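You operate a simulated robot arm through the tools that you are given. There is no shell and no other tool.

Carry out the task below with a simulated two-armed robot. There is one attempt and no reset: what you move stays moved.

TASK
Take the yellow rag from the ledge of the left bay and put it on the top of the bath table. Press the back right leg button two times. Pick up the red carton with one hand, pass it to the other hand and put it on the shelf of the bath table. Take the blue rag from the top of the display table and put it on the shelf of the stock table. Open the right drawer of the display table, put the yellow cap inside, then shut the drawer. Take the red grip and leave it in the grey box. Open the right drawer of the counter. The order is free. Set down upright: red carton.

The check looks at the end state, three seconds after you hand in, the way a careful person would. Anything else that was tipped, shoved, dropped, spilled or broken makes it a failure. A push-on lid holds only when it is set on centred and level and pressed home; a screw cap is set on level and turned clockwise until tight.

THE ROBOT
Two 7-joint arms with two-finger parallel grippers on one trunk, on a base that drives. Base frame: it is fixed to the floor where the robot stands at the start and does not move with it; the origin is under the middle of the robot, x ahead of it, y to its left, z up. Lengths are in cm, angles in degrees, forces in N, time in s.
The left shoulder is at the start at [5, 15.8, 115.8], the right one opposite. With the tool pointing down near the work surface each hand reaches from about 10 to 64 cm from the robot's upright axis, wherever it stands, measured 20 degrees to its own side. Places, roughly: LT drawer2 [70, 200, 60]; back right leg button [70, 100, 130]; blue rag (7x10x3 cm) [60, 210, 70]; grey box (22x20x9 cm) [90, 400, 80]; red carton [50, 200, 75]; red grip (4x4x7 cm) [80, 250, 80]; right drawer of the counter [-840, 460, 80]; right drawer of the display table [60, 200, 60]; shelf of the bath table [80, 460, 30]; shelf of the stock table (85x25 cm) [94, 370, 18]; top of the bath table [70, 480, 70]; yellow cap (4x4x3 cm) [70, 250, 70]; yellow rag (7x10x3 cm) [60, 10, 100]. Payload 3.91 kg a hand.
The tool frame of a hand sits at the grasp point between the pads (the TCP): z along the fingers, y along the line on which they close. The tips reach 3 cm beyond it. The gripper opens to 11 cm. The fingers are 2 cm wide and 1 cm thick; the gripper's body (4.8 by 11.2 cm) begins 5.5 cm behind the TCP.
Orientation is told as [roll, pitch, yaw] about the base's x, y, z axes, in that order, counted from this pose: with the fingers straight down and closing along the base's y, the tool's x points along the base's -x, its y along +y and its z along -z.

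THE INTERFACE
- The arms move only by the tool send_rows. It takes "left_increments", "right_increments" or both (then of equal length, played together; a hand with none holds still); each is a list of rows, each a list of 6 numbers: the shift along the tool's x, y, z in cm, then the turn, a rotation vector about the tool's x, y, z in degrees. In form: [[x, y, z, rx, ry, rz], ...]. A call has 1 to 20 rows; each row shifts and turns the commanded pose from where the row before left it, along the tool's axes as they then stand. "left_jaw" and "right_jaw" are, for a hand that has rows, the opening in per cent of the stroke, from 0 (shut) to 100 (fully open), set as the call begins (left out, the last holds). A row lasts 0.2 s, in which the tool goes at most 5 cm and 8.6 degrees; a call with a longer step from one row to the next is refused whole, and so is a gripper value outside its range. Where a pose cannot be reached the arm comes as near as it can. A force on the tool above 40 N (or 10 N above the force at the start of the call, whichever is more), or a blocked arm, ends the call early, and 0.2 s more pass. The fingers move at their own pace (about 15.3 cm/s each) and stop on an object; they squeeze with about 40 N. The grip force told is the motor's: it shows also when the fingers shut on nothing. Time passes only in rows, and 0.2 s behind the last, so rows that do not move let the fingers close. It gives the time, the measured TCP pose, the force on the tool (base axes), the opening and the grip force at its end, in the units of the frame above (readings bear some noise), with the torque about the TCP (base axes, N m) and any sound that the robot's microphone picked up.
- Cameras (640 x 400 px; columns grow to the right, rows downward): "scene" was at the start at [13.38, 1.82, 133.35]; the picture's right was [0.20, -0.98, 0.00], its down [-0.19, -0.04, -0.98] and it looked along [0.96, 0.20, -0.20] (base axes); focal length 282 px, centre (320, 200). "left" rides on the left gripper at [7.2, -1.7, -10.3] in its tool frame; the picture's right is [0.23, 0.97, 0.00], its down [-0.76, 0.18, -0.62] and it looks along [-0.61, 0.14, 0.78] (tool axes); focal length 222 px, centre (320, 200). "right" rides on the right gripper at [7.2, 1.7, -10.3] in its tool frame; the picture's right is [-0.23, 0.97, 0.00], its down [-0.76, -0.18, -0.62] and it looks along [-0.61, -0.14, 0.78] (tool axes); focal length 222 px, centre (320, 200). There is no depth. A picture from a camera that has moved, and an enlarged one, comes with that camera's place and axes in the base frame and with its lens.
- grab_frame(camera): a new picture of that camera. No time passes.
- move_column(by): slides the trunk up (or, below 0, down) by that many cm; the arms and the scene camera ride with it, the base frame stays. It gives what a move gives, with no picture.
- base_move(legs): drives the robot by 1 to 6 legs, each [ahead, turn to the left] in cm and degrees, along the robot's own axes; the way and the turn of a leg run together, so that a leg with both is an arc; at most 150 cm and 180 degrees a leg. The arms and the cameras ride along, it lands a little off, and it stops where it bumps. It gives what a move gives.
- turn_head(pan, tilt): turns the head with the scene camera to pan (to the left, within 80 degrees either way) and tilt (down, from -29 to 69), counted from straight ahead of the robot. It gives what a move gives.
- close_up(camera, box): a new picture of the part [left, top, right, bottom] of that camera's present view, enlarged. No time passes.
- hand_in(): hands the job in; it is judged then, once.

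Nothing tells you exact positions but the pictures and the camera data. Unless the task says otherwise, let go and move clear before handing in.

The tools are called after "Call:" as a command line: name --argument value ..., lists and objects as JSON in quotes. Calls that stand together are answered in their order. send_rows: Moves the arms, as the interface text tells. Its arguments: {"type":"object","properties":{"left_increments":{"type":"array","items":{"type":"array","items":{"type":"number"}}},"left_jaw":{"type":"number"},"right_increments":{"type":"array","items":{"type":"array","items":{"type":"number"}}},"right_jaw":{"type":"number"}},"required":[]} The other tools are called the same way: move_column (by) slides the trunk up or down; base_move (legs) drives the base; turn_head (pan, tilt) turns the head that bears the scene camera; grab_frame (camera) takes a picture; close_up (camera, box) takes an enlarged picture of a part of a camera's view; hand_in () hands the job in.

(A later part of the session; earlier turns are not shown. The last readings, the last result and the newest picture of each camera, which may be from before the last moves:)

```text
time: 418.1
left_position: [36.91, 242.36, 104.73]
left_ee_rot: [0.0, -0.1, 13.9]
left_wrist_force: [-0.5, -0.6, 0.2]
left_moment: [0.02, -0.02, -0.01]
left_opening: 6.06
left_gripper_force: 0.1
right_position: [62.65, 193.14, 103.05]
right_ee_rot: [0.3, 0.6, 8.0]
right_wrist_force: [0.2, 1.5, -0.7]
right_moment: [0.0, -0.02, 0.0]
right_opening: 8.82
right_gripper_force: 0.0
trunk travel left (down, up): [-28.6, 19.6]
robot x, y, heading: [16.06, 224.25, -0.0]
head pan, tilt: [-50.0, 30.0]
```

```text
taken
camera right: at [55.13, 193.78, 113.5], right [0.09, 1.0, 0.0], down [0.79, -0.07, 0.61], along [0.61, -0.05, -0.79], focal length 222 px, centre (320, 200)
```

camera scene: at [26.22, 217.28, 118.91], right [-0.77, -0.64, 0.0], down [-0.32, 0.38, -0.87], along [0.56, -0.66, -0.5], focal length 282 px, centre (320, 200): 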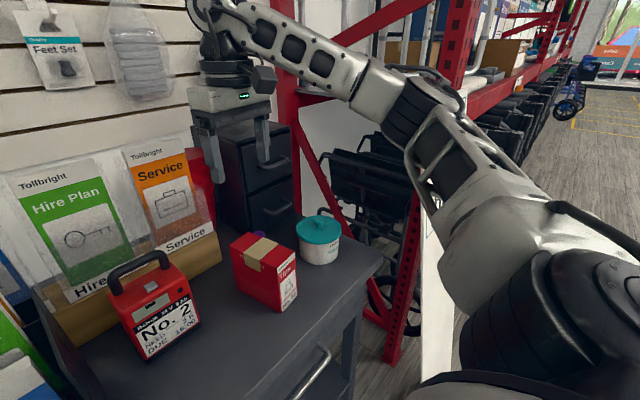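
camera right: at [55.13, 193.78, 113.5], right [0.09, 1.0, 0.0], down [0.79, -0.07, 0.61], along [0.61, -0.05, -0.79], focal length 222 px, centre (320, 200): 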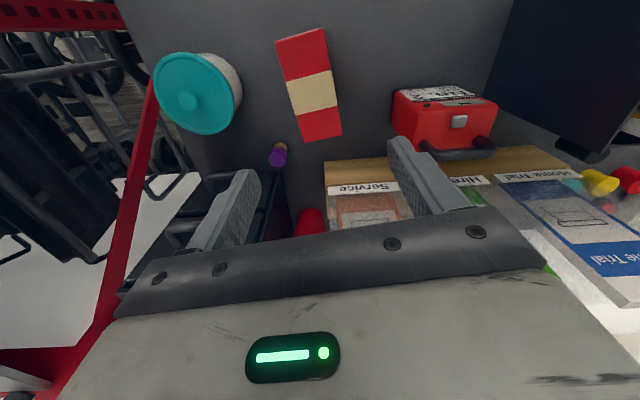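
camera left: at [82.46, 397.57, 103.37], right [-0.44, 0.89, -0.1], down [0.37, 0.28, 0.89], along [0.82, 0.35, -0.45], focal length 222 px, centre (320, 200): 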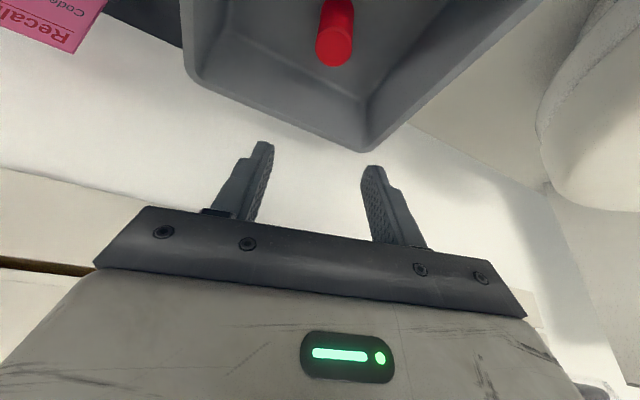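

Call:
send_rows --right_increments '[[-0.8, -0.4, 1, 0, 0, 0], [-0.8, -0.4, 2, 0, 0, 0], [0, 0, 3, 0, 0, 0], [0, 0, 3, 0, 0, 0]]'

Call:
move_column --by -7

Call:
grab_frame --camera "right"

Call:
close_up --camera "scene" --box '[160, 80, 360, 205]'

```text
time: 419.1
left_position: [36.93, 242.27, 104.74]
left_ee_rot: [-0.1, -0.1, 13.9]
left_wrist_force: [0.6, -0.9, 0.6]
left_moment: [-0.01, 0.02, 0.03]
left_opening: 6.05
left_gripper_force: 0.1
right_position: [64.21, 192.26, 93.75]
right_ee_rot: [0.3, 0.5, 8.0]
right_wrist_force: [0.3, 0.1, -0.4]
right_moment: [-0.02, 0.0, -0.03]
right_opening: 8.77
right_gripper_force: 0.1
trunk travel left (down, up): [-28.6, 19.6]
robot x, y, heading: [16.16, 224.27, -0.4]
head pan, tilt: [-50.0, 30.0]
```

```text
time: 420.1
left_position: [36.94, 242.31, 97.71]
left_ee_rot: [0.0, -0.1, 13.8]
left_wrist_force: [-0.5, -0.1, 0.1]
left_moment: [-0.01, -0.02, -0.03]
left_opening: 6.07
left_gripper_force: 0.1
right_position: [64.17, 192.39, 86.59]
right_ee_rot: [0.2, 0.6, 8.0]
right_wrist_force: [-0.4, 0.0, 0.0]
right_moment: [0.02, -0.01, 0.0]
right_opening: 8.81
right_gripper_force: 0.0
trunk travel left (down, up): [-21.6, 26.6]
robot x, y, heading: [16.36, 224.19, 0.1]
head pan, tilt: [-50.0, 30.0]
```

```text
taken
camera right: at [56.88, 193.13, 97.25], right [0.09, 1.0, 0.0], down [0.79, -0.07, 0.61], along [0.61, -0.05, -0.79], focal length 222 px, centre (320, 200)
```

right: 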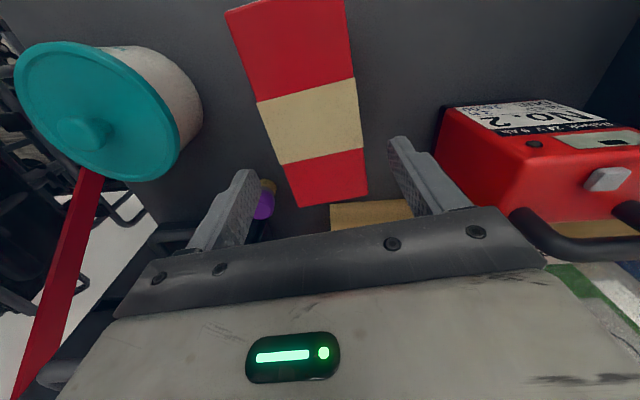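

```text
3.20 times, centred on (260, 142) of scene
camera zoom: at [26.21, 217.28, 111.92], right [-0.77, -0.64, 0.0], down [-0.32, 0.38, -0.87], along [0.56, -0.66, -0.5], focal length 904 px, centre (512, 384)
```

zoom: 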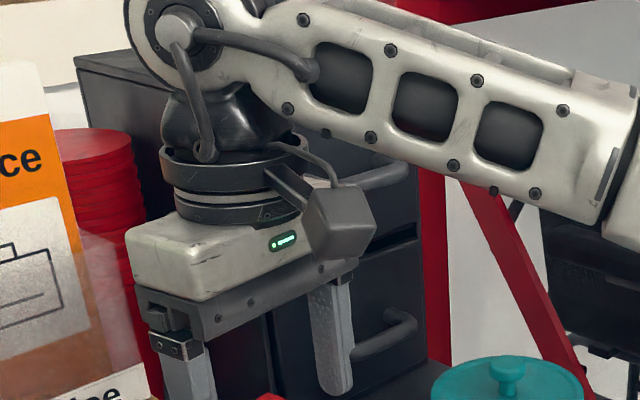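

Call:
send_rows --right_increments '[[0, 0.2, 1.5, 0, 0, 0], [0, 0.1, 1.5, 0, 0, 0], [0, 0, 1.5, 0, 0, 0], [0, 0, 1.0, 0, 0, 0]]'

Call:
send_rows --right_increments '[[0, 0, 0, 0, 0, 0], [0, 0, 0, 0, 0, 0], [0, 0, 0, 0, 0, 0], [0, 0, 0, 0, 0, 0]]' --right_jaw 0

Call:
grab_frame --camera "right"

```text
time: 421.1
left_position: [36.97, 242.39, 97.6]
left_ee_rot: [-0.1, -0.1, 13.9]
left_wrist_force: [0.5, 0.2, 0.0]
left_moment: [-0.01, 0.0, 0.0]
left_opening: 6.08
left_gripper_force: 0.0
right_position: [64.1, 192.62, 81.26]
right_ee_rot: [0.3, 0.4, 8.0]
right_wrist_force: [-0.3, 0.7, -0.7]
right_moment: [-0.01, -0.01, -0.02]
right_opening: 8.79
right_gripper_force: 0.0
trunk travel left (down, up): [-21.6, 26.6]
robot x, y, heading: [16.39, 224.38, -0.1]
head pan, tilt: [-50.0, 30.0]
```

```text
time: 422.1
left_position: [37.01, 242.36, 97.78]
left_ee_rot: [0.0, -0.1, 13.9]
left_wrist_force: [0.1, -0.3, 0.7]
left_moment: [-0.01, 0.02, -0.01]
left_opening: 6.05
left_gripper_force: 0.0
right_position: [64.05, 192.62, 81.29]
right_ee_rot: [0.4, 0.5, 8.0]
right_wrist_force: [0.0, 0.8, 0.0]
right_moment: [-0.02, -0.13, 0.0]
right_opening: 5.48
right_gripper_force: 40.1
trunk travel left (down, up): [-21.6, 26.6]
robot x, y, heading: [15.98, 224.35, -0.1]
head pan, tilt: [-50.0, 30.0]
```

```text
taken
camera right: at [56.75, 193.32, 91.75], right [0.09, 1.0, 0.0], down [0.79, -0.07, 0.61], along [0.61, -0.05, -0.79], focal length 222 px, centre (320, 200)
```

right: 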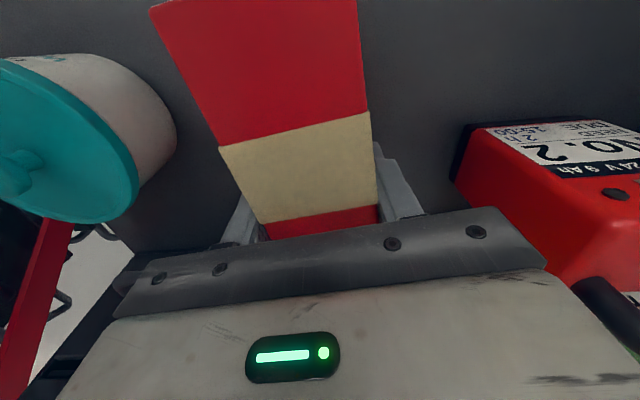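

The carton is gripped (5.5 cm). I lift it gently with the trunk.

Call:
move_column --by 3

Call:
grab_frame --camera "scene"

Call:
move_column --by 14

Call:
grab_frame --camera "scene"

```text
time: 422.9
left_position: [36.91, 242.44, 100.63]
left_ee_rot: [0.0, -0.1, 13.9]
left_wrist_force: [0.4, 0.4, -0.2]
left_moment: [-0.04, 0.0, -0.02]
left_opening: 6.05
left_gripper_force: 0.0
right_position: [64.12, 192.66, 84.27]
right_ee_rot: [0.3, 0.5, 8.0]
right_wrist_force: [0.0, 0.2, -2.4]
right_moment: [0.03, -0.05, -0.01]
right_opening: 5.47
right_gripper_force: 39.9
trunk travel left (down, up): [-24.6, 23.6]
robot x, y, heading: [16.14, 224.08, -0.0]
head pan, tilt: [-50.0, 30.0]
```

```text
taken
camera scene: at [26.24, 217.27, 114.91], right [-0.77, -0.64, 0.0], down [-0.32, 0.38, -0.87], along [0.56, -0.66, -0.5], focal length 282 px, centre (320, 200)
```

scene: 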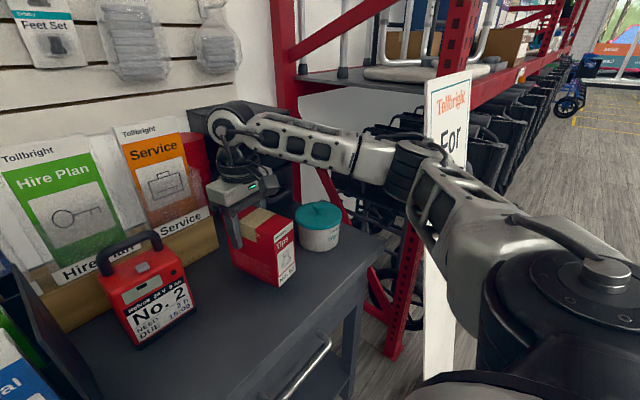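

```text
time: 424.6
left_position: [36.95, 242.38, 114.74]
left_ee_rot: [-0.1, -0.2, 13.9]
left_wrist_force: [0.3, 0.7, 0.0]
left_moment: [0.02, 0.0, 0.03]
left_opening: 6.05
left_gripper_force: 0.1
right_position: [64.1, 192.61, 98.28]
right_ee_rot: [0.3, 0.6, 8.0]
right_wrist_force: [-0.2, -0.3, -1.9]
right_moment: [0.02, -0.05, 0.01]
right_opening: 5.49
right_gripper_force: 39.7
trunk travel left (down, up): [-38.6, 9.6]
robot x, y, heading: [16.39, 224.52, -0.5]
head pan, tilt: [-50.0, 30.0]
```

```text
taken
camera scene: at [26.24, 217.26, 128.91], right [-0.77, -0.64, 0.0], down [-0.32, 0.38, -0.87], along [0.56, -0.66, -0.5], focal length 282 px, centre (320, 200)
```

scene: 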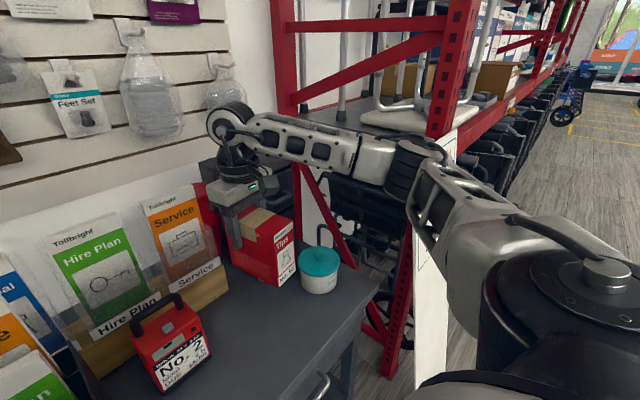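

The carton hangs upright in the right hand. I draw it back, back the base into free space, and bring it in front of the chest for the handover.

Call:
send_rows --right_increments '[[1, 0.14, 0, 0, 0, 0], [1.5, 0.2, 0, 0, 0, 0], [1.8, 0.25, 0, 0, 0, 0], [1.8, 0.25, 0, 0, 0, 0], [1.8, 0.25, 0, 0, 0, 0], [1.5, 0.2, 0, 0, 0, 0], [1, 0.1, 0, 0, 0, 0]]'

Call:
base_move --legs '[[-55, 0]]'

Call:
send_rows --right_increments '[[0, 1.5, 0, 0, 0, 2], [0, 2, 0, 0, 0, 2], [0, 2.2, 0, 0, 0, 2], [0, 2.2, 0, 0, 0, 2], [0, 2.2, 0, 0, 0, 0], [0, 2.2, 0, 0, 0, 0], [0, 2.2, 0, 0, 0, 0], [0, 2.2, 0, 0, 0, 0], [-0.8, 2.2, 0, 0, 0, 0], [-0.8, 2.2, 0, 0, 0, 0], [-0.8, 2.2, 0, 0, 0, 0], [-0.8, 2.2, 0, 0, 0, 0], [-0.8, 2.0, 0, 0, 0, 0], [0, 1.5, 0, 0, 0, 0]]'

Call:
turn_head --pan 0 --tilt 30

Call:
grab_frame --camera "scene"

```text
time: 426.2
left_position: [36.9, 242.36, 114.69]
left_ee_rot: [0.0, 0.0, 13.9]
left_wrist_force: [0.3, 0.0, -0.3]
left_moment: [-0.02, -0.04, -0.04]
left_opening: 6.05
left_gripper_force: 0.1
right_position: [53.56, 192.49, 98.34]
right_ee_rot: [0.3, 0.6, 8.0]
right_wrist_force: [-0.1, 0.0, -1.1]
right_moment: [-0.01, -0.06, -0.01]
right_opening: 5.48
right_gripper_force: 39.9
trunk travel left (down, up): [-38.6, 9.6]
robot x, y, heading: [16.14, 224.47, -0.3]
head pan, tilt: [-50.0, 30.0]
```

```text
time: 429.3
left_position: [-18.16, 242.48, 114.68]
left_ee_rot: [0.1, -0.1, 13.5]
left_wrist_force: [0.3, -0.4, -0.5]
left_moment: [0.04, -0.01, 0.01]
left_opening: 6.07
left_gripper_force: 0.0
right_position: [-1.9, 192.64, 98.38]
right_ee_rot: [0.3, 0.5, 7.6]
right_wrist_force: [-0.3, -0.4, -1.2]
right_moment: [0.03, -0.06, 0.0]
right_opening: 5.48
right_gripper_force: 39.9
trunk travel left (down, up): [-38.6, 9.6]
robot x, y, heading: [-38.94, 224.7, -0.3]
head pan, tilt: [-50.0, 30.0]
```

```text
time: 432.3
left_position: [-18.25, 242.61, 114.73]
left_ee_rot: [0.0, -0.1, 13.7]
left_wrist_force: [0.7, 0.1, -0.3]
left_moment: [-0.02, -0.01, 0.01]
left_opening: 6.04
left_gripper_force: 0.1
right_position: [1.72, 221.49, 98.45]
right_ee_rot: [0.2, 0.7, -0.5]
right_wrist_force: [-0.8, 0.4, -2.2]
right_moment: [0.01, -0.02, 0.01]
right_opening: 5.49
right_gripper_force: 39.6
trunk travel left (down, up): [-38.6, 9.6]
robot x, y, heading: [-39.02, 224.39, -0.3]
head pan, tilt: [-50.0, 30.0]
```

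```text
time: 433.5
left_position: [-18.24, 242.55, 114.72]
left_ee_rot: [0.0, -0.3, 13.7]
left_wrist_force: [0.3, 0.5, -0.3]
left_moment: [-0.01, 0.01, 0.02]
left_opening: 6.09
left_gripper_force: 0.1
right_position: [1.6, 221.52, 98.42]
right_ee_rot: [0.2, 0.5, -0.4]
right_wrist_force: [0.5, 0.4, -2.2]
right_moment: [-0.01, -0.02, -0.01]
right_opening: 5.48
right_gripper_force: 40.0
trunk travel left (down, up): [-38.6, 9.6]
robot x, y, heading: [-39.2, 224.64, -0.5]
head pan, tilt: [0.0, 30.0]
```

```text
taken
camera scene: at [-25.76, 224.37, 128.91], right [-0.01, -1.0, 0.0], down [-0.5, 0.0, -0.87], along [0.87, -0.01, -0.5], focal length 282 px, centre (320, 200)
```

scene: 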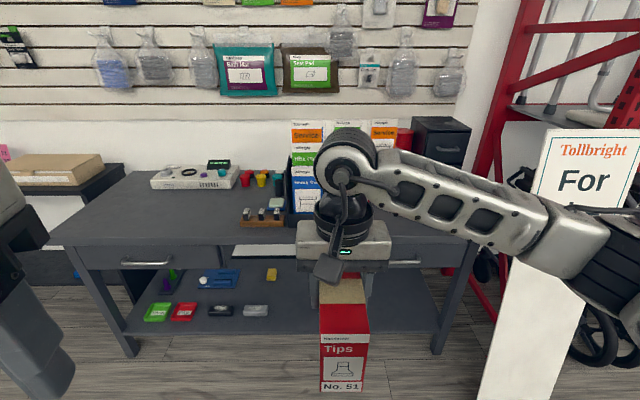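

The carton hangs at chest height, front face toward me. I open the left hand, pitch it 45° forward and bring it in front of the carton's near end.

Call:
send_rows --left_increments '[[0, 0, 0, 0, 0, 7], [0, 0, 0, 0, 0, 6.7], [0, 0, 0, 0, -7.5, 0], [0, 0, 0, 0, -7.5, 0], [0, 0, 0, 0, -7.5, 0], [0, 0, 0, 0, -7.5, 0], [0, 0, 0, 0, -7.5, 0], [0, 0, 0, 0, -7.5, 0]]' --left_jaw 100

Call:
send_rows --left_increments '[[0.37, -3.0, 1.4, 0, 0, 0], [0.37, -3.0, 1.4, 0, 0, 0], [0.37, -3.0, 1.4, 0, 0, 0], [0.37, -3.0, 1.4, 0, 0, 0], [0.37, -3.0, 1.4, 0, 0, 0], [0.37, -3.0, 1.4, 0, 0, 0], [0.37, -3.0, 1.4, 0, 0, 0]]'

Call:
grab_frame --camera "scene"

Call:
grab_frame --camera "left"

```text
time: 435.3
left_position: [-15.83, 240.58, 121.7]
left_ee_rot: [0.0, -45.3, -0.1]
left_wrist_force: [-0.5, 0.2, 0.1]
left_moment: [-0.03, -0.01, 0.02]
left_opening: 10.97
left_gripper_force: 0.0
left hand out of reach, approached as far as the arm can: row 5, 6, 7, 8
right_position: [1.61, 221.54, 98.26]
right_ee_rot: [0.3, 0.5, -0.2]
right_wrist_force: [-0.5, 0.8, -2.2]
right_moment: [-0.02, -0.04, -0.02]
right_opening: 5.48
right_gripper_force: 40.5
trunk travel left (down, up): [-38.6, 9.6]
robot x, y, heading: [-38.88, 224.55, -0.4]
head pan, tilt: [0.0, 30.0]
```

```text
time: 436.9
left_position: [-13.54, 233.34, 119.21]
left_ee_rot: [-0.1, -45.2, -0.1]
left_wrist_force: [-0.7, -0.4, 0.3]
left_moment: [0.01, -0.01, -0.01]
left_opening: 11.03
left_gripper_force: 0.1
left hand out of reach, approached as far as the arm can: row 3, 4, 5, 6, 7
right_position: [1.73, 221.51, 98.44]
right_ee_rot: [0.3, 0.7, -0.2]
right_wrist_force: [-0.6, -0.2, -2.5]
right_moment: [0.06, -0.06, 0.0]
right_opening: 5.49
right_gripper_force: 39.9
trunk travel left (down, up): [-38.6, 9.6]
robot x, y, heading: [-39.21, 224.8, -0.2]
head pan, tilt: [0.0, 30.0]
```

```text
taken
camera scene: at [-25.81, 223.49, 128.85], right [-0.11, -0.99, 0.0], down [-0.5, 0.05, -0.86], along [0.86, -0.09, -0.51], focal length 282 px, centre (320, 200)
```

scene: 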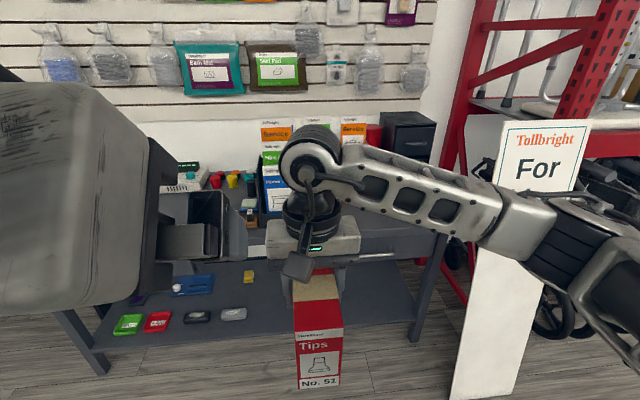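

```text
taken
camera left: at [-25.97, 231.56, 121.37], right [-0.16, 0.97, -0.16], down [0.1, 0.18, 0.98], along [0.98, 0.14, -0.12], focal length 222 px, centre (320, 200)
```

left: 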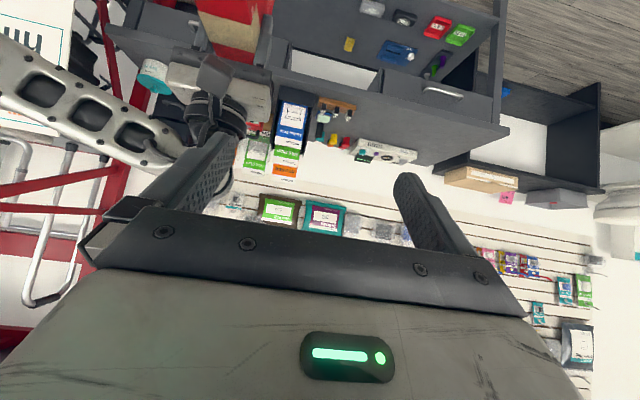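

The left arm is too folded there and near the head. I move it outward and forward first.

Call:
send_rows --left_increments '[[0, 2.5, 2, 0, 0, 0], [0.5, 2.5, 3, 0, 0, 0], [0.8, 2.5, 3, 0, 0, 0], [0.8, 1.5, 3, 0, 0, 0], [0.8, 0, 3, 0, 0, 0], [0.8, 0, 3, 0, 0, 0]]'

Call:
turn_head --pan 5 --tilt 35

Call:
grab_frame --camera "scene"

```text
time: 438.3
left_position: [-0.45, 240.06, 108.25]
left_ee_rot: [0.1, -45.1, -0.2]
left_wrist_force: [0.4, -0.6, 0.2]
left_moment: [-0.02, 0.02, -0.02]
left_opening: 10.98
left_gripper_force: 0.0
left hand out of reach, approached as far as the arm can: row 2, 3, 4
right_position: [1.7, 221.46, 98.33]
right_ee_rot: [0.2, 0.6, -0.3]
right_wrist_force: [1.1, 0.1, -1.7]
right_moment: [0.01, -0.05, -0.02]
right_opening: 5.49
right_gripper_force: 39.9
trunk travel left (down, up): [-38.6, 9.6]
robot x, y, heading: [-39.19, 224.57, -0.1]
head pan, tilt: [0.0, 30.0]
```

```text
time: 439.0
left_position: [-0.58, 240.08, 108.27]
left_ee_rot: [0.0, -45.1, -0.1]
left_wrist_force: [-0.2, 0.1, -0.2]
left_moment: [0.0, 0.01, 0.0]
left_opening: 10.99
left_gripper_force: 0.1
right_position: [1.74, 221.43, 98.39]
right_ee_rot: [0.1, 0.5, -0.3]
right_wrist_force: [0.0, -0.2, -2.6]
right_moment: [-0.01, -0.06, 0.03]
right_opening: 5.46
right_gripper_force: 39.9
trunk travel left (down, up): [-38.6, 9.6]
robot x, y, heading: [-39.18, 224.11, -0.2]
head pan, tilt: [5.0, 35.0]
```

```text
taken
camera scene: at [-26.02, 225.15, 128.14], right [0.08, -1.0, 0.0], down [-0.57, -0.05, -0.82], along [0.82, 0.06, -0.57], focal length 282 px, centre (320, 200)
```

scene: 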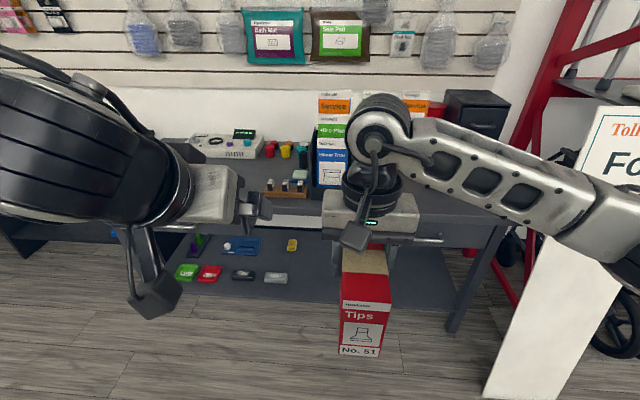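

Call:
send_rows --right_increments '[[-0.8, 0, 0, 0, 0, 0], [-1.4, 0, 0, 0, 0, 0], [-1.5, 0, 0, 0, 0, 0], [-1.5, 0, 0, 0, 0, 0], [-1.5, 0, 0, 0, 0, 0], [-1.0, 0, 0, 0, 0, 0]]'

Call:
send_rows --left_increments '[[2, -2.5, -2, 0, 0, 0], [2, -2.5, -2, 0, 0, 0], [2, -2.5, -1, 0, 0, 0], [2, -2.5, 0, 0, 0, 0], [2, -2.5, 0, 0, 0, 0], [1, -2.5, 0, 0, 0, 0], [0, -2.5, 0, 0, 0, 0]]'

Call:
grab_frame --camera "scene"

Call:
grab_frame --camera "left"

```text
time: 440.4
left_position: [-0.5, 240.0, 108.29]
left_ee_rot: [0.0, -45.0, 0.0]
left_wrist_force: [0.6, -0.3, 0.0]
left_moment: [0.02, -0.01, 0.0]
left_opening: 11.03
left_gripper_force: 0.1
right_position: [9.27, 221.51, 98.31]
right_ee_rot: [0.2, 0.5, -0.3]
right_wrist_force: [1.1, 0.3, -1.7]
right_moment: [0.0, -0.09, -0.03]
right_opening: 5.47
right_gripper_force: 39.7
trunk travel left (down, up): [-38.6, 9.6]
robot x, y, heading: [-38.93, 224.77, -0.4]
head pan, tilt: [5.0, 35.0]
```

```text
time: 442.0
left_position: [-4.59, 233.63, 108.99]
left_ee_rot: [0.1, -45.0, 0.0]
left_wrist_force: [0.4, 0.6, 0.6]
left_moment: [0.03, 0.01, 0.02]
left_opening: 11.01
left_gripper_force: 0.0
left hand out of reach, approached as far as the arm can: row 1, 2, 3, 4, 5, 6, 7
right_position: [9.27, 221.5, 98.35]
right_ee_rot: [0.1, 0.7, -0.3]
right_wrist_force: [-0.2, -0.2, -2.7]
right_moment: [0.03, -0.06, 0.0]
right_opening: 5.49
right_gripper_force: 40.2
trunk travel left (down, up): [-38.6, 9.6]
robot x, y, heading: [-38.78, 224.49, -0.2]
head pan, tilt: [5.0, 35.0]
```

```text
taken
camera scene: at [-26.02, 225.15, 128.13], right [0.08, -1.0, 0.0], down [-0.57, -0.05, -0.82], along [0.82, 0.07, -0.57], focal length 282 px, centre (320, 200)
```

scene: 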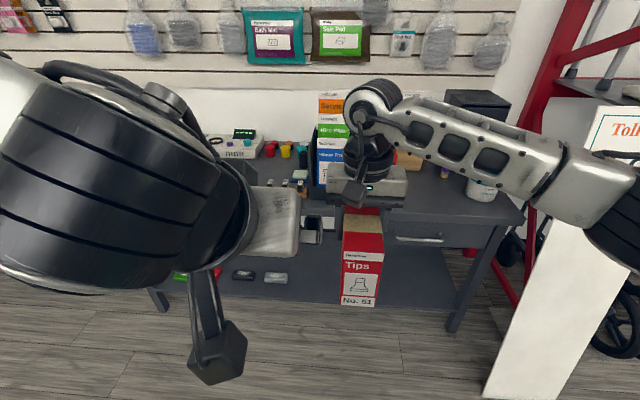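

```text
taken
camera left: at [-17.05, 231.97, 111.03], right [-0.16, 0.97, -0.16], down [0.1, 0.18, 0.98], along [0.98, 0.14, -0.12], focal length 222 px, centre (320, 200)
```

left: 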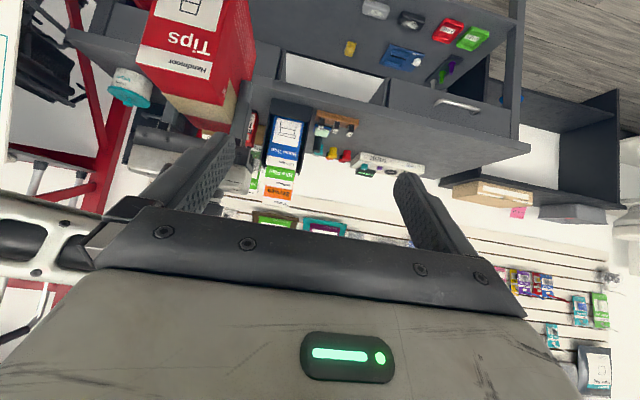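

Reaching inward with a straight yaw is awkward. I turn the carton about -35° with the right hand so its near end faces the left shoulder, and give the left hand the same yaw.

Call:
send_rows --left_increments '[[-1.5, 3, 1.5, 0, 0, 0], [-1.5, 3, 1.5, 0, 0, 0], [0, 1, 0, 0, 0, 0], [0, 0, 0, 4.95, 0, 4.95], [0, 0, 0, 4.95, 0, 4.95], [0, 0, 0, 4.95, 0, 4.95], [0, 0, 0, 4.95, 0, 4.95], [0, 0, 0, 4.95, 0, 4.95]]' --right_increments '[[0.5, 0, 0, 0, 0, 3], [0.8, 0, 0, 0, 0, 4.5], [0.8, 0, 0, 0, 0, 4.5], [0.8, 0, 0, 0, 0, 4.5], [0.8, 0, 0, 0, 0, 5], [0.5, 0, 0, 0, 0, 5], [0, 0, 0, 0, 0, 5], [0, 0, 0, 0, 0, 3.5]]'

Call:
grab_frame --camera "scene"

Call:
grab_frame --camera "left"

```text
time: 443.8
left_position: [-0.09, 240.77, 108.97]
left_ee_rot: [0.0, -45.1, -35.2]
left_wrist_force: [-0.6, -0.2, 0.7]
left_moment: [-0.02, 0.02, 0.01]
left_opening: 10.98
left_gripper_force: 0.0
right_position: [5.2, 222.18, 98.25]
right_ee_rot: [-0.2, 0.6, -35.4]
right_wrist_force: [-1.5, 0.0, -2.3]
right_moment: [-0.03, -0.04, 0.02]
right_opening: 5.47
right_gripper_force: 39.9
trunk travel left (down, up): [-38.6, 9.6]
robot x, y, heading: [-38.87, 224.14, -0.6]
head pan, tilt: [5.0, 35.0]
```

```text
taken
camera scene: at [-26.02, 225.17, 128.13], right [0.08, -1.0, 0.0], down [-0.57, -0.05, -0.82], along [0.82, 0.07, -0.57], focal length 282 px, centre (320, 200)
```

scene: 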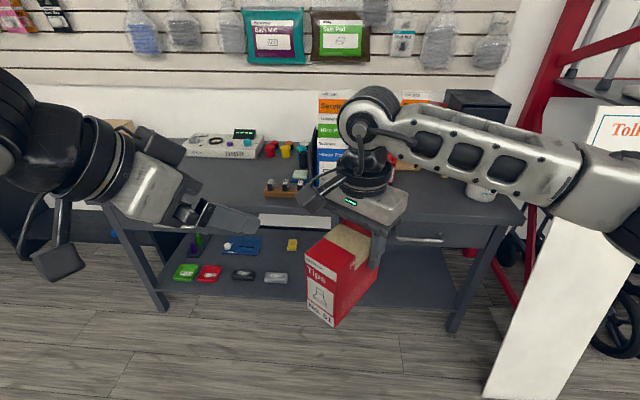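

```text
taken
camera left: at [-11.33, 246.52, 111.15], right [0.43, 0.89, -0.16], down [0.18, 0.09, 0.98], along [0.88, -0.45, -0.12], focal length 222 px, centre (320, 200)
```

left: 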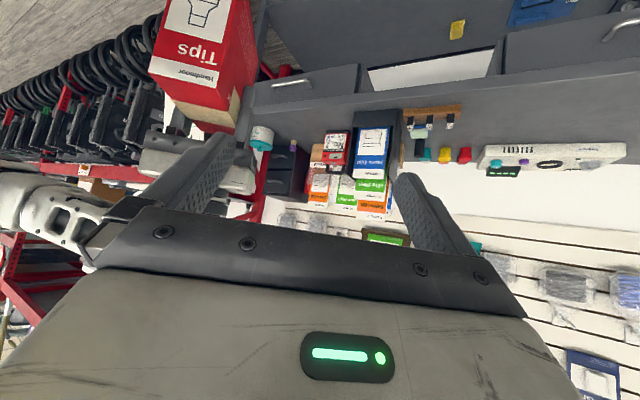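

Call:
send_rows --left_increments '[[0.64, -2.42, 0.74, 0, 0, 0], [0.64, -2.42, 0.74, 0, 0, 0], [0.64, -2.42, 0.74, 0, 0, 0], [0.64, -2.42, 0.74, 0, 0, 0], [0.64, -2.42, 0.74, 0, 0, 0]]'

Call:
grab_frame --camera "scene"

Call:
grab_frame --camera "left"

```text
time: 445.0
left_position: [-3.42, 229.57, 104.94]
left_ee_rot: [0.1, -45.0, -35.1]
left_wrist_force: [0.3, -0.4, 0.3]
left_moment: [0.0, 0.01, -0.01]
left_opening: 11.0
left_gripper_force: 0.0
left hand out of reach, approached as far as the arm can: row 2, 3, 4, 5
right_position: [5.31, 222.35, 98.16]
right_ee_rot: [-0.2, 0.6, -35.3]
right_wrist_force: [-0.5, 0.7, -2.6]
right_moment: [-0.03, -0.07, 0.0]
right_opening: 5.48
right_gripper_force: 40.1
trunk travel left (down, up): [-38.6, 9.6]
robot x, y, heading: [-39.13, 224.37, -0.5]
head pan, tilt: [5.0, 35.0]
```

```text
taken
camera scene: at [-26.0, 225.12, 128.13], right [0.08, -1.0, 0.0], down [-0.57, -0.05, -0.82], along [0.82, 0.07, -0.57], focal length 282 px, centre (320, 200)
```

scene: 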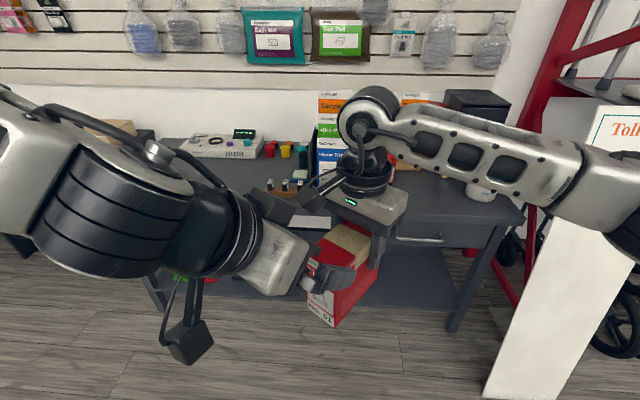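

```text
taken
camera left: at [-14.55, 235.36, 107.08], right [0.43, 0.89, -0.16], down [0.18, 0.09, 0.98], along [0.89, -0.45, -0.12], focal length 222 px, centre (320, 200)
```

left: 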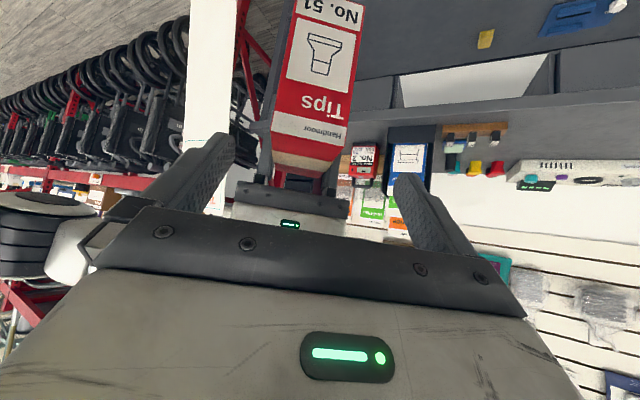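

Call:
send_rows --left_increments '[[1.0, -0.28, 0.8, 0, 0, 0], [1.0, -0.28, 0.8, 0, 0, 0], [1.0, -0.28, 0.8, 0, 0, 0]]'

Call:
grab_frame --camera "left"

Call:
close_up --camera "scene" --box '[200, 150, 440, 300]'

```text
time: 445.8
left_position: [-3.25, 228.87, 101.15]
left_ee_rot: [0.1, -45.1, -35.2]
left_wrist_force: [0.6, -0.4, -0.7]
left_moment: [0.0, 0.01, 0.01]
left_opening: 11.01
left_gripper_force: 0.1
left hand out of reach, approached as far as the arm can: row 1, 3
right_position: [5.31, 222.2, 98.4]
right_ee_rot: [-0.2, 0.6, -35.2]
right_wrist_force: [0.1, 0.0, -1.7]
right_moment: [-0.02, -0.09, 0.0]
right_opening: 5.48
right_gripper_force: 39.7
trunk travel left (down, up): [-38.6, 9.6]
robot x, y, heading: [-39.03, 224.84, -0.4]
head pan, tilt: [5.0, 35.0]
```

```text
taken
camera left: at [-14.49, 234.72, 103.38], right [0.43, 0.89, -0.16], down [0.18, 0.09, 0.98], along [0.89, -0.45, -0.12], focal length 222 px, centre (320, 200)
```

left: 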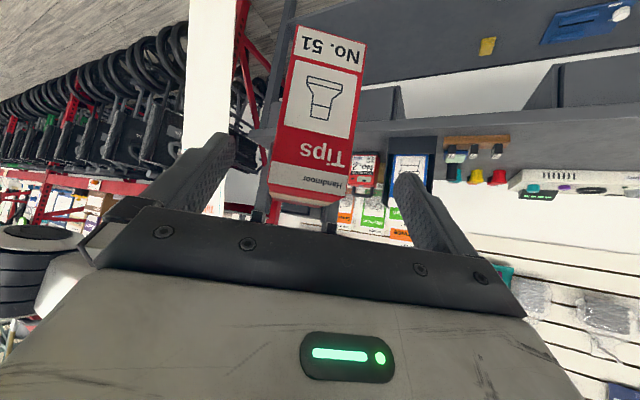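

```text
2.67 times, centred on (320, 225) of scene
camera zoom: at [-26.01, 225.16, 128.13], right [0.08, -1.0, 0.0], down [-0.57, -0.05, -0.82], along [0.82, 0.07, -0.57], focal length 753 px, centre (320, 133)
```

zoom: 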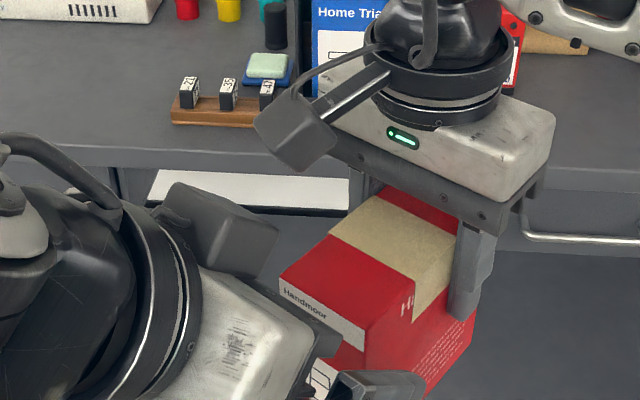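

Call:
send_rows --left_increments '[[0.2, -0.16, 1.8, 0, 0, 0], [0.2, -0.16, 1.8, 0, 0, 0], [0.2, -0.16, 1.8, 0, 0, 0]]'

Call:
grab_frame --camera "left"

Call:
close_up --camera "scene" --box '[200, 150, 440, 300]'

Call:
grab_frame --camera "right"

```text
time: 446.6
left_position: [-0.64, 227.8, 97.78]
left_ee_rot: [0.1, -45.1, -35.2]
left_wrist_force: [0.4, -0.3, -0.9]
left_moment: [-0.01, 0.0, 0.0]
left_opening: 10.97
left_gripper_force: 0.1
left hand out of reach, approached as far as the arm can: row 3
right_position: [5.31, 222.12, 98.29]
right_ee_rot: [-0.1, 0.7, -35.3]
right_wrist_force: [0.1, -0.5, -1.6]
right_moment: [-0.04, -0.02, -0.05]
right_opening: 5.47
right_gripper_force: 39.9
trunk travel left (down, up): [-38.6, 9.6]
robot x, y, heading: [-38.94, 224.23, -0.4]
head pan, tilt: [5.0, 35.0]
```

```text
taken
camera left: at [-11.85, 233.6, 99.86], right [0.43, 0.89, -0.16], down [0.18, 0.09, 0.98], along [0.89, -0.45, -0.12], focal length 222 px, centre (320, 200)
```

left: 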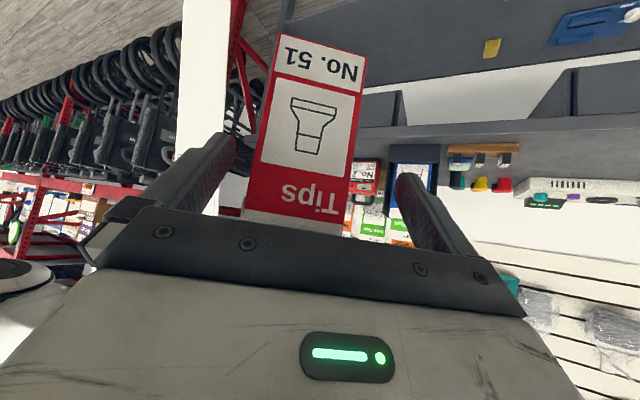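

```text
2.67 times, centred on (320, 225) of scene
camera zoom: at [-26.02, 225.16, 128.13], right [0.08, -1.0, 0.0], down [-0.57, -0.05, -0.82], along [0.82, 0.07, -0.57], focal length 753 px, centre (320, 133)
```

zoom: 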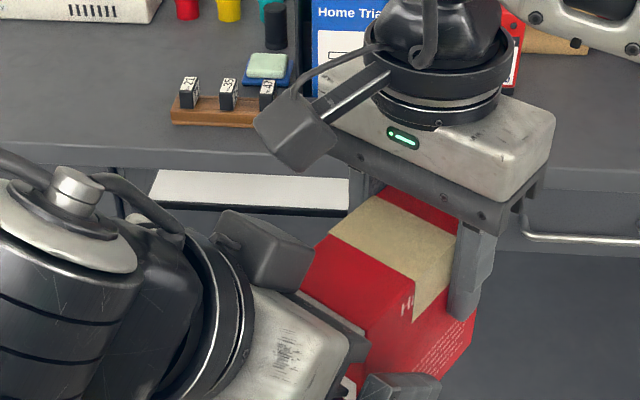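

```text
taken
camera right: at [0.41, 227.84, 108.84], right [0.75, 0.66, -0.01], down [0.53, -0.59, 0.62], along [0.4, -0.46, -0.79], focal length 222 px, centre (320, 200)
```

right: 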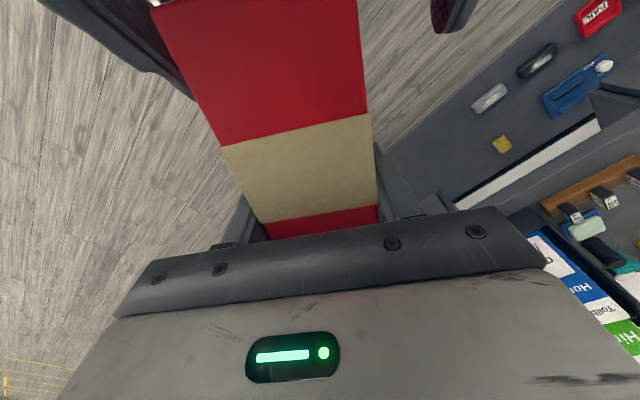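

Call:
send_rows --left_increments '[[0.1, -0.5, 1.0, 0, 0, 0], [0.1, -0.5, 1.0, 0, 0, 0], [0, -0.1, 0.9, 0, 0, 0]]'

Call:
grab_frame --camera "left"

Call:
grab_frame --camera "scene"

Call:
grab_frame --camera "right"

```text
time: 447.4
left_position: [0.44, 228.31, 96.87]
left_ee_rot: [0.0, -45.1, -35.1]
left_wrist_force: [0.1, 0.0, 0.5]
left_moment: [0.02, 0.0, -0.03]
left_opening: 10.99
left_gripper_force: 0.1
left hand out of reach, approached as far as the arm can: row 1, 2, 3
right_position: [5.39, 222.25, 98.32]
right_ee_rot: [-0.2, 0.5, -35.3]
right_wrist_force: [-0.5, -0.4, -1.1]
right_moment: [-0.04, -0.06, -0.02]
right_opening: 5.45
right_gripper_force: 39.8
trunk travel left (down, up): [-38.6, 9.6]
robot x, y, heading: [-39.29, 224.3, -0.7]
head pan, tilt: [5.0, 35.0]
```

```text
taken
camera left: at [-10.8, 234.04, 98.88], right [0.43, 0.89, -0.16], down [0.18, 0.09, 0.98], along [0.88, -0.45, -0.12], focal length 222 px, centre (320, 200)
```

left: 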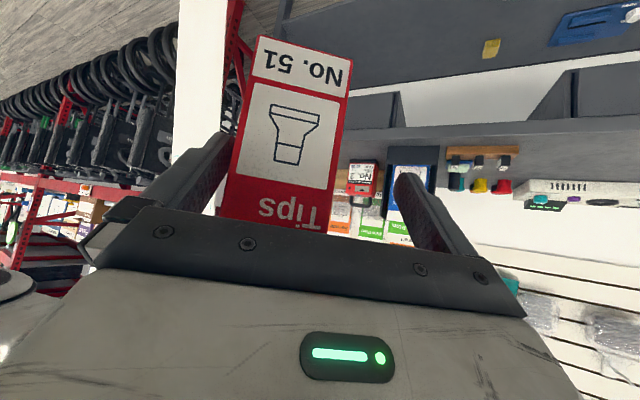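

```text
taken
camera scene: at [-26.02, 225.15, 128.13], right [0.08, -1.0, 0.0], down [-0.57, -0.05, -0.82], along [0.82, 0.07, -0.57], focal length 282 px, centre (320, 200)
```

scene: 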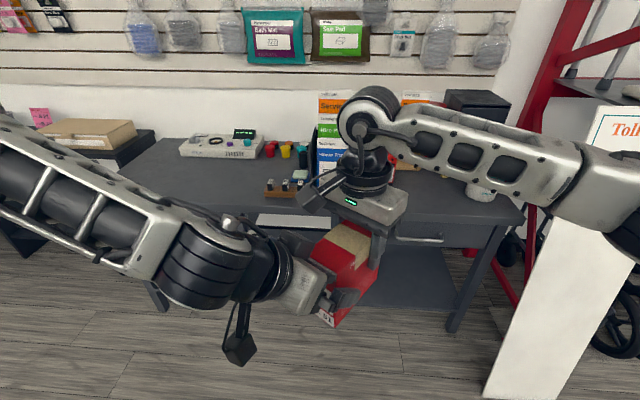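

```text
taken
camera right: at [0.41, 227.83, 108.84], right [0.75, 0.66, -0.01], down [0.53, -0.59, 0.62], along [0.4, -0.46, -0.79], focal length 222 px, centre (320, 200)
```

right: 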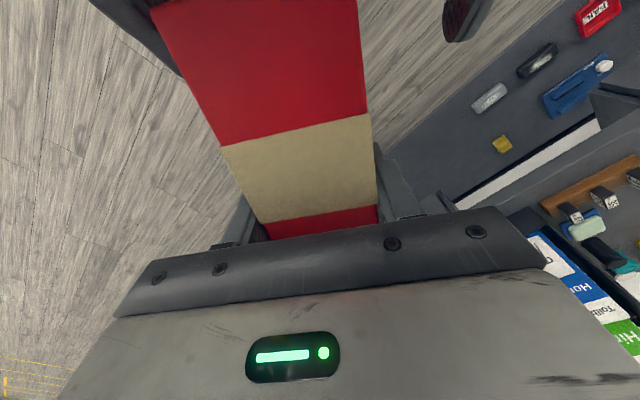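

The carton is off-centre between the left fingers, and the left arm is at its limit, so I bring the carton over with the right hand by about 2 cm.

Call:
send_rows --right_increments '[[0.3, 0.6, -0.3, 0, 0, 0], [0.4, 0.7, -0.4, 0, 0, 0], [0.4, 0.7, -0.4, 0, 0, 0]]'

Call:
grab_frame --camera "left"

Call:
close_up --camera "scene" --box '[220, 170, 420, 295]'

Call:
grab_frame --camera "right"

```text
time: 448.2
left_position: [0.41, 228.28, 96.75]
left_ee_rot: [0.0, -45.1, -35.1]
left_wrist_force: [0.4, 0.4, 0.2]
left_moment: [0.06, 0.0, 0.03]
left_opening: 10.99
left_gripper_force: 0.0
right_position: [5.6, 224.34, 99.43]
right_ee_rot: [-0.2, 0.6, -35.2]
right_wrist_force: [-0.2, 0.1, -2.3]
right_moment: [-0.06, -0.05, 0.02]
right_opening: 5.48
right_gripper_force: 39.9
trunk travel left (down, up): [-38.6, 9.6]
robot x, y, heading: [-39.21, 224.51, -0.3]
head pan, tilt: [5.0, 35.0]
```

```text
taken
camera left: at [-10.82, 234.05, 98.88], right [0.43, 0.89, -0.16], down [0.18, 0.09, 0.98], along [0.88, -0.45, -0.12], focal length 222 px, centre (320, 200)
```

left: 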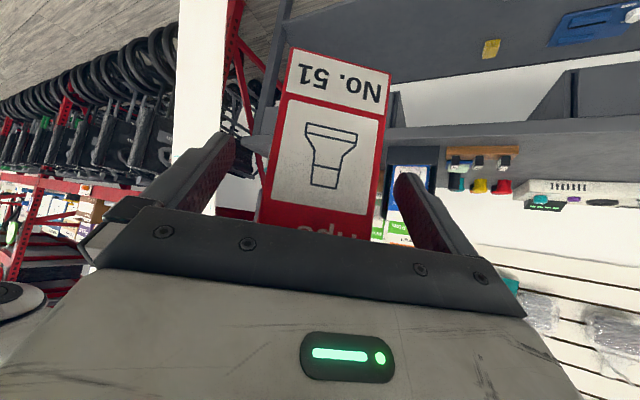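

```text
3.20 times, centred on (320, 232) of scene
camera zoom: at [-26.02, 225.17, 128.13], right [0.08, -1.0, 0.0], down [-0.57, -0.05, -0.82], along [0.82, 0.07, -0.57], focal length 904 px, centre (320, 96)
```

zoom: 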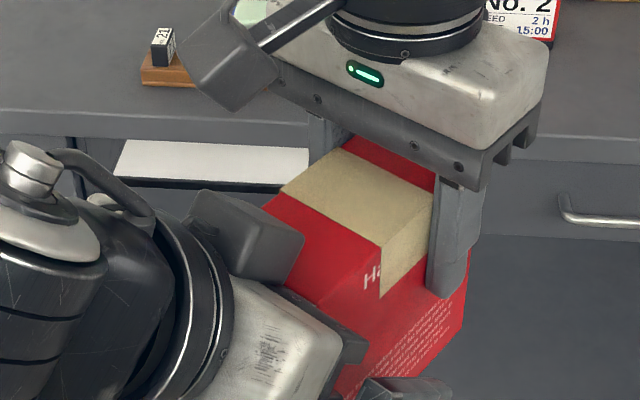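

```text
taken
camera right: at [0.66, 230.07, 109.9], right [0.75, 0.66, -0.01], down [0.53, -0.59, 0.62], along [0.4, -0.46, -0.79], focal length 222 px, centre (320, 200)
```

right: 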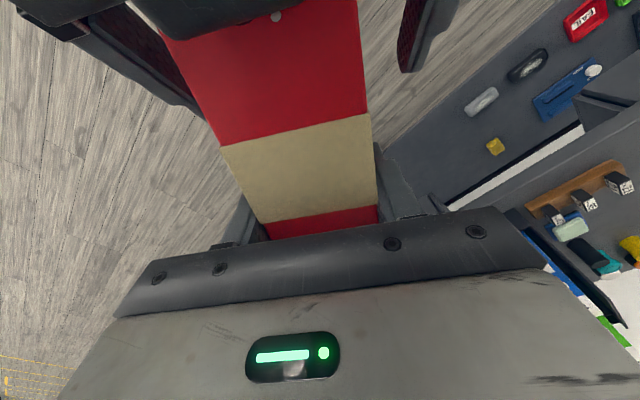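

By kinematics the left hand is now within 2 mm of the carton's mid-plane. I close the left hand on it.

Call:
send_rows --left_increments '[[0, 0, 0, 0, 0, 0], [0, 0, 0, 0, 0, 0], [0, 0, 0, 0, 0, 0], [0, 0, 0, 0, 0, 0], [0, 0, 0, 0, 0, 0]]' --left_jaw 0

Call:
grab_frame --camera "left"

Call:
close_up --camera "scene" --box '[220, 170, 420, 295]'

```text
time: 449.4
left_position: [0.33, 228.14, 96.69]
left_ee_rot: [-0.2, -45.1, -35.2]
left_wrist_force: [-4.5, -9.1, -0.1]
left_moment: [-0.16, 0.2, -0.01]
left_opening: 5.45
left_gripper_force: 39.5
right_position: [5.57, 224.55, 99.39]
right_ee_rot: [0.0, 0.5, -35.3]
right_wrist_force: [4.5, 10.3, -1.7]
right_moment: [0.39, -0.37, -0.69]
right_opening: 5.5
right_gripper_force: 40.2
trunk travel left (down, up): [-38.6, 9.6]
robot x, y, heading: [-38.9, 224.45, -0.6]
head pan, tilt: [5.0, 35.0]
```

```text
taken
camera left: at [-10.87, 234.01, 98.89], right [0.43, 0.89, -0.16], down [0.18, 0.09, 0.98], along [0.88, -0.45, -0.12], focal length 222 px, centre (320, 200)
```

left: 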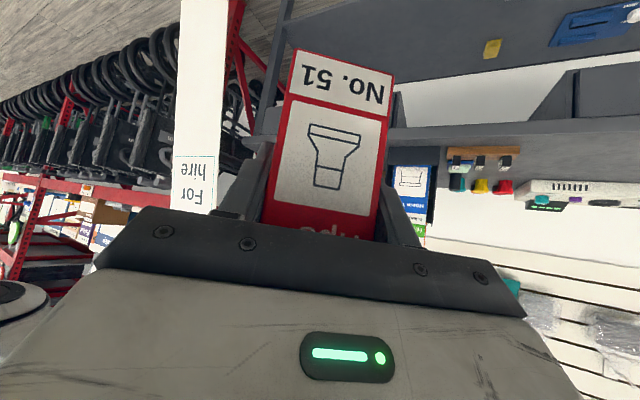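

```text
3.20 times, centred on (320, 232) of scene
camera zoom: at [-26.02, 225.15, 128.13], right [0.08, -1.0, 0.0], down [-0.57, -0.05, -0.82], along [0.82, 0.07, -0.57], focal length 904 px, centre (320, 96)
```

zoom: 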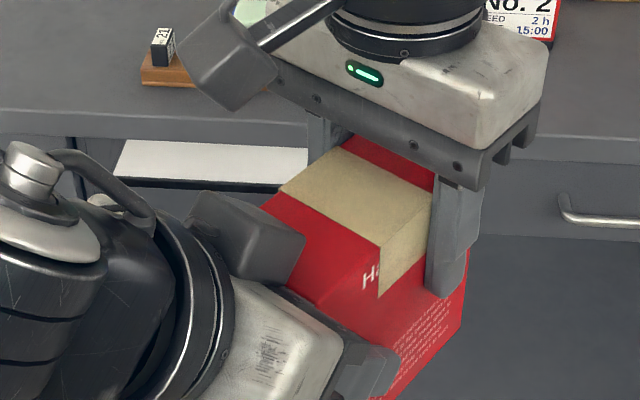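

Both hands hold the carton. I open the right hand and lift it straight up.

Call:
send_rows --right_increments '[[0, 0, 0, 0, 0, 0], [0, 0, 0, 0, 0, 0], [0, 0, 0, 0, 0, 0]]' --right_jaw 85

Call:
send_rows --right_increments '[[0, 0, -1, 0, 0, 0], [0, 0, -1.5, 0, 0, 0], [0, 0, -2, 0, 0, 0], [0, 0, -2, 0, 0, 0], [0, 0, -2, 0, 0, 0]]'

Call:
grab_frame --camera "left"

Call:
grab_frame --camera "scene"

```text
time: 450.2
left_position: [0.36, 228.25, 96.67]
left_ee_rot: [0.1, -45.1, -35.2]
left_wrist_force: [0.5, 0.4, 0.6]
left_moment: [0.01, 0.08, 0.03]
left_opening: 5.47
left_gripper_force: 40.1
right_position: [5.54, 224.4, 99.36]
right_ee_rot: [-0.3, 0.5, -35.3]
right_wrist_force: [-0.1, -0.4, -0.9]
right_moment: [0.02, -0.02, -0.01]
right_opening: 9.34
right_gripper_force: 0.1
trunk travel left (down, up): [-38.6, 9.6]
robot x, y, heading: [-39.17, 224.82, -0.4]
head pan, tilt: [5.0, 35.0]
```

```text
time: 451.4
left_position: [0.35, 228.19, 96.72]
left_ee_rot: [0.0, -45.1, -35.1]
left_wrist_force: [0.1, 0.2, -0.6]
left_moment: [0.03, 0.05, 0.0]
left_opening: 5.44
left_gripper_force: 39.5
right_position: [5.66, 224.41, 108.03]
right_ee_rot: [-0.2, 0.6, -35.2]
right_wrist_force: [0.8, -0.7, -0.1]
right_moment: [0.0, 0.04, -0.01]
right_opening: 9.36
right_gripper_force: 0.0
trunk travel left (down, up): [-38.6, 9.6]
robot x, y, heading: [-38.88, 224.26, -0.2]
head pan, tilt: [5.0, 35.0]
```

```text
taken
camera left: at [-10.83, 234.05, 98.88], right [0.43, 0.89, -0.16], down [0.18, 0.09, 0.98], along [0.88, -0.45, -0.12], focal length 222 px, centre (320, 200)
```

left: 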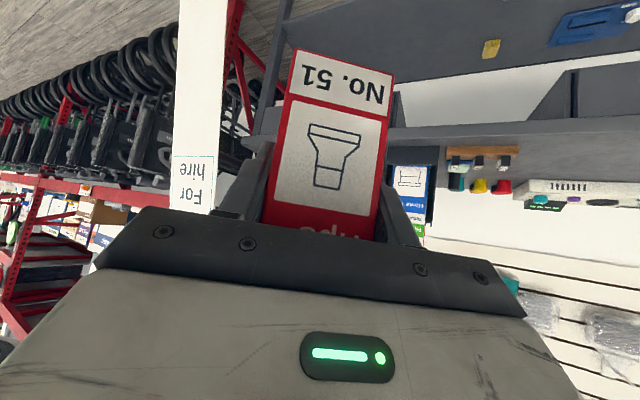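

```text
taken
camera scene: at [-26.03, 225.16, 128.13], right [0.08, -1.0, 0.0], down [-0.57, -0.05, -0.82], along [0.82, 0.07, -0.57], focal length 282 px, centre (320, 200)
```

scene: 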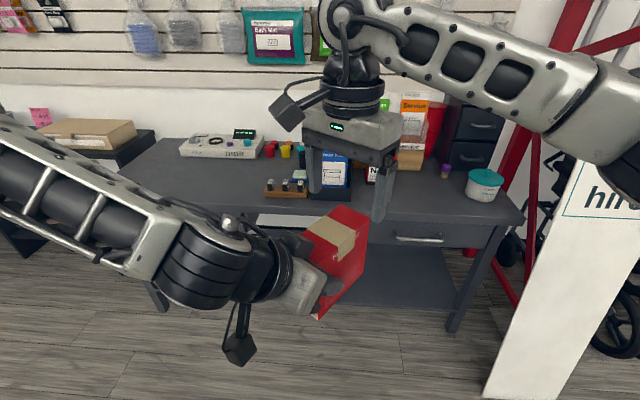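

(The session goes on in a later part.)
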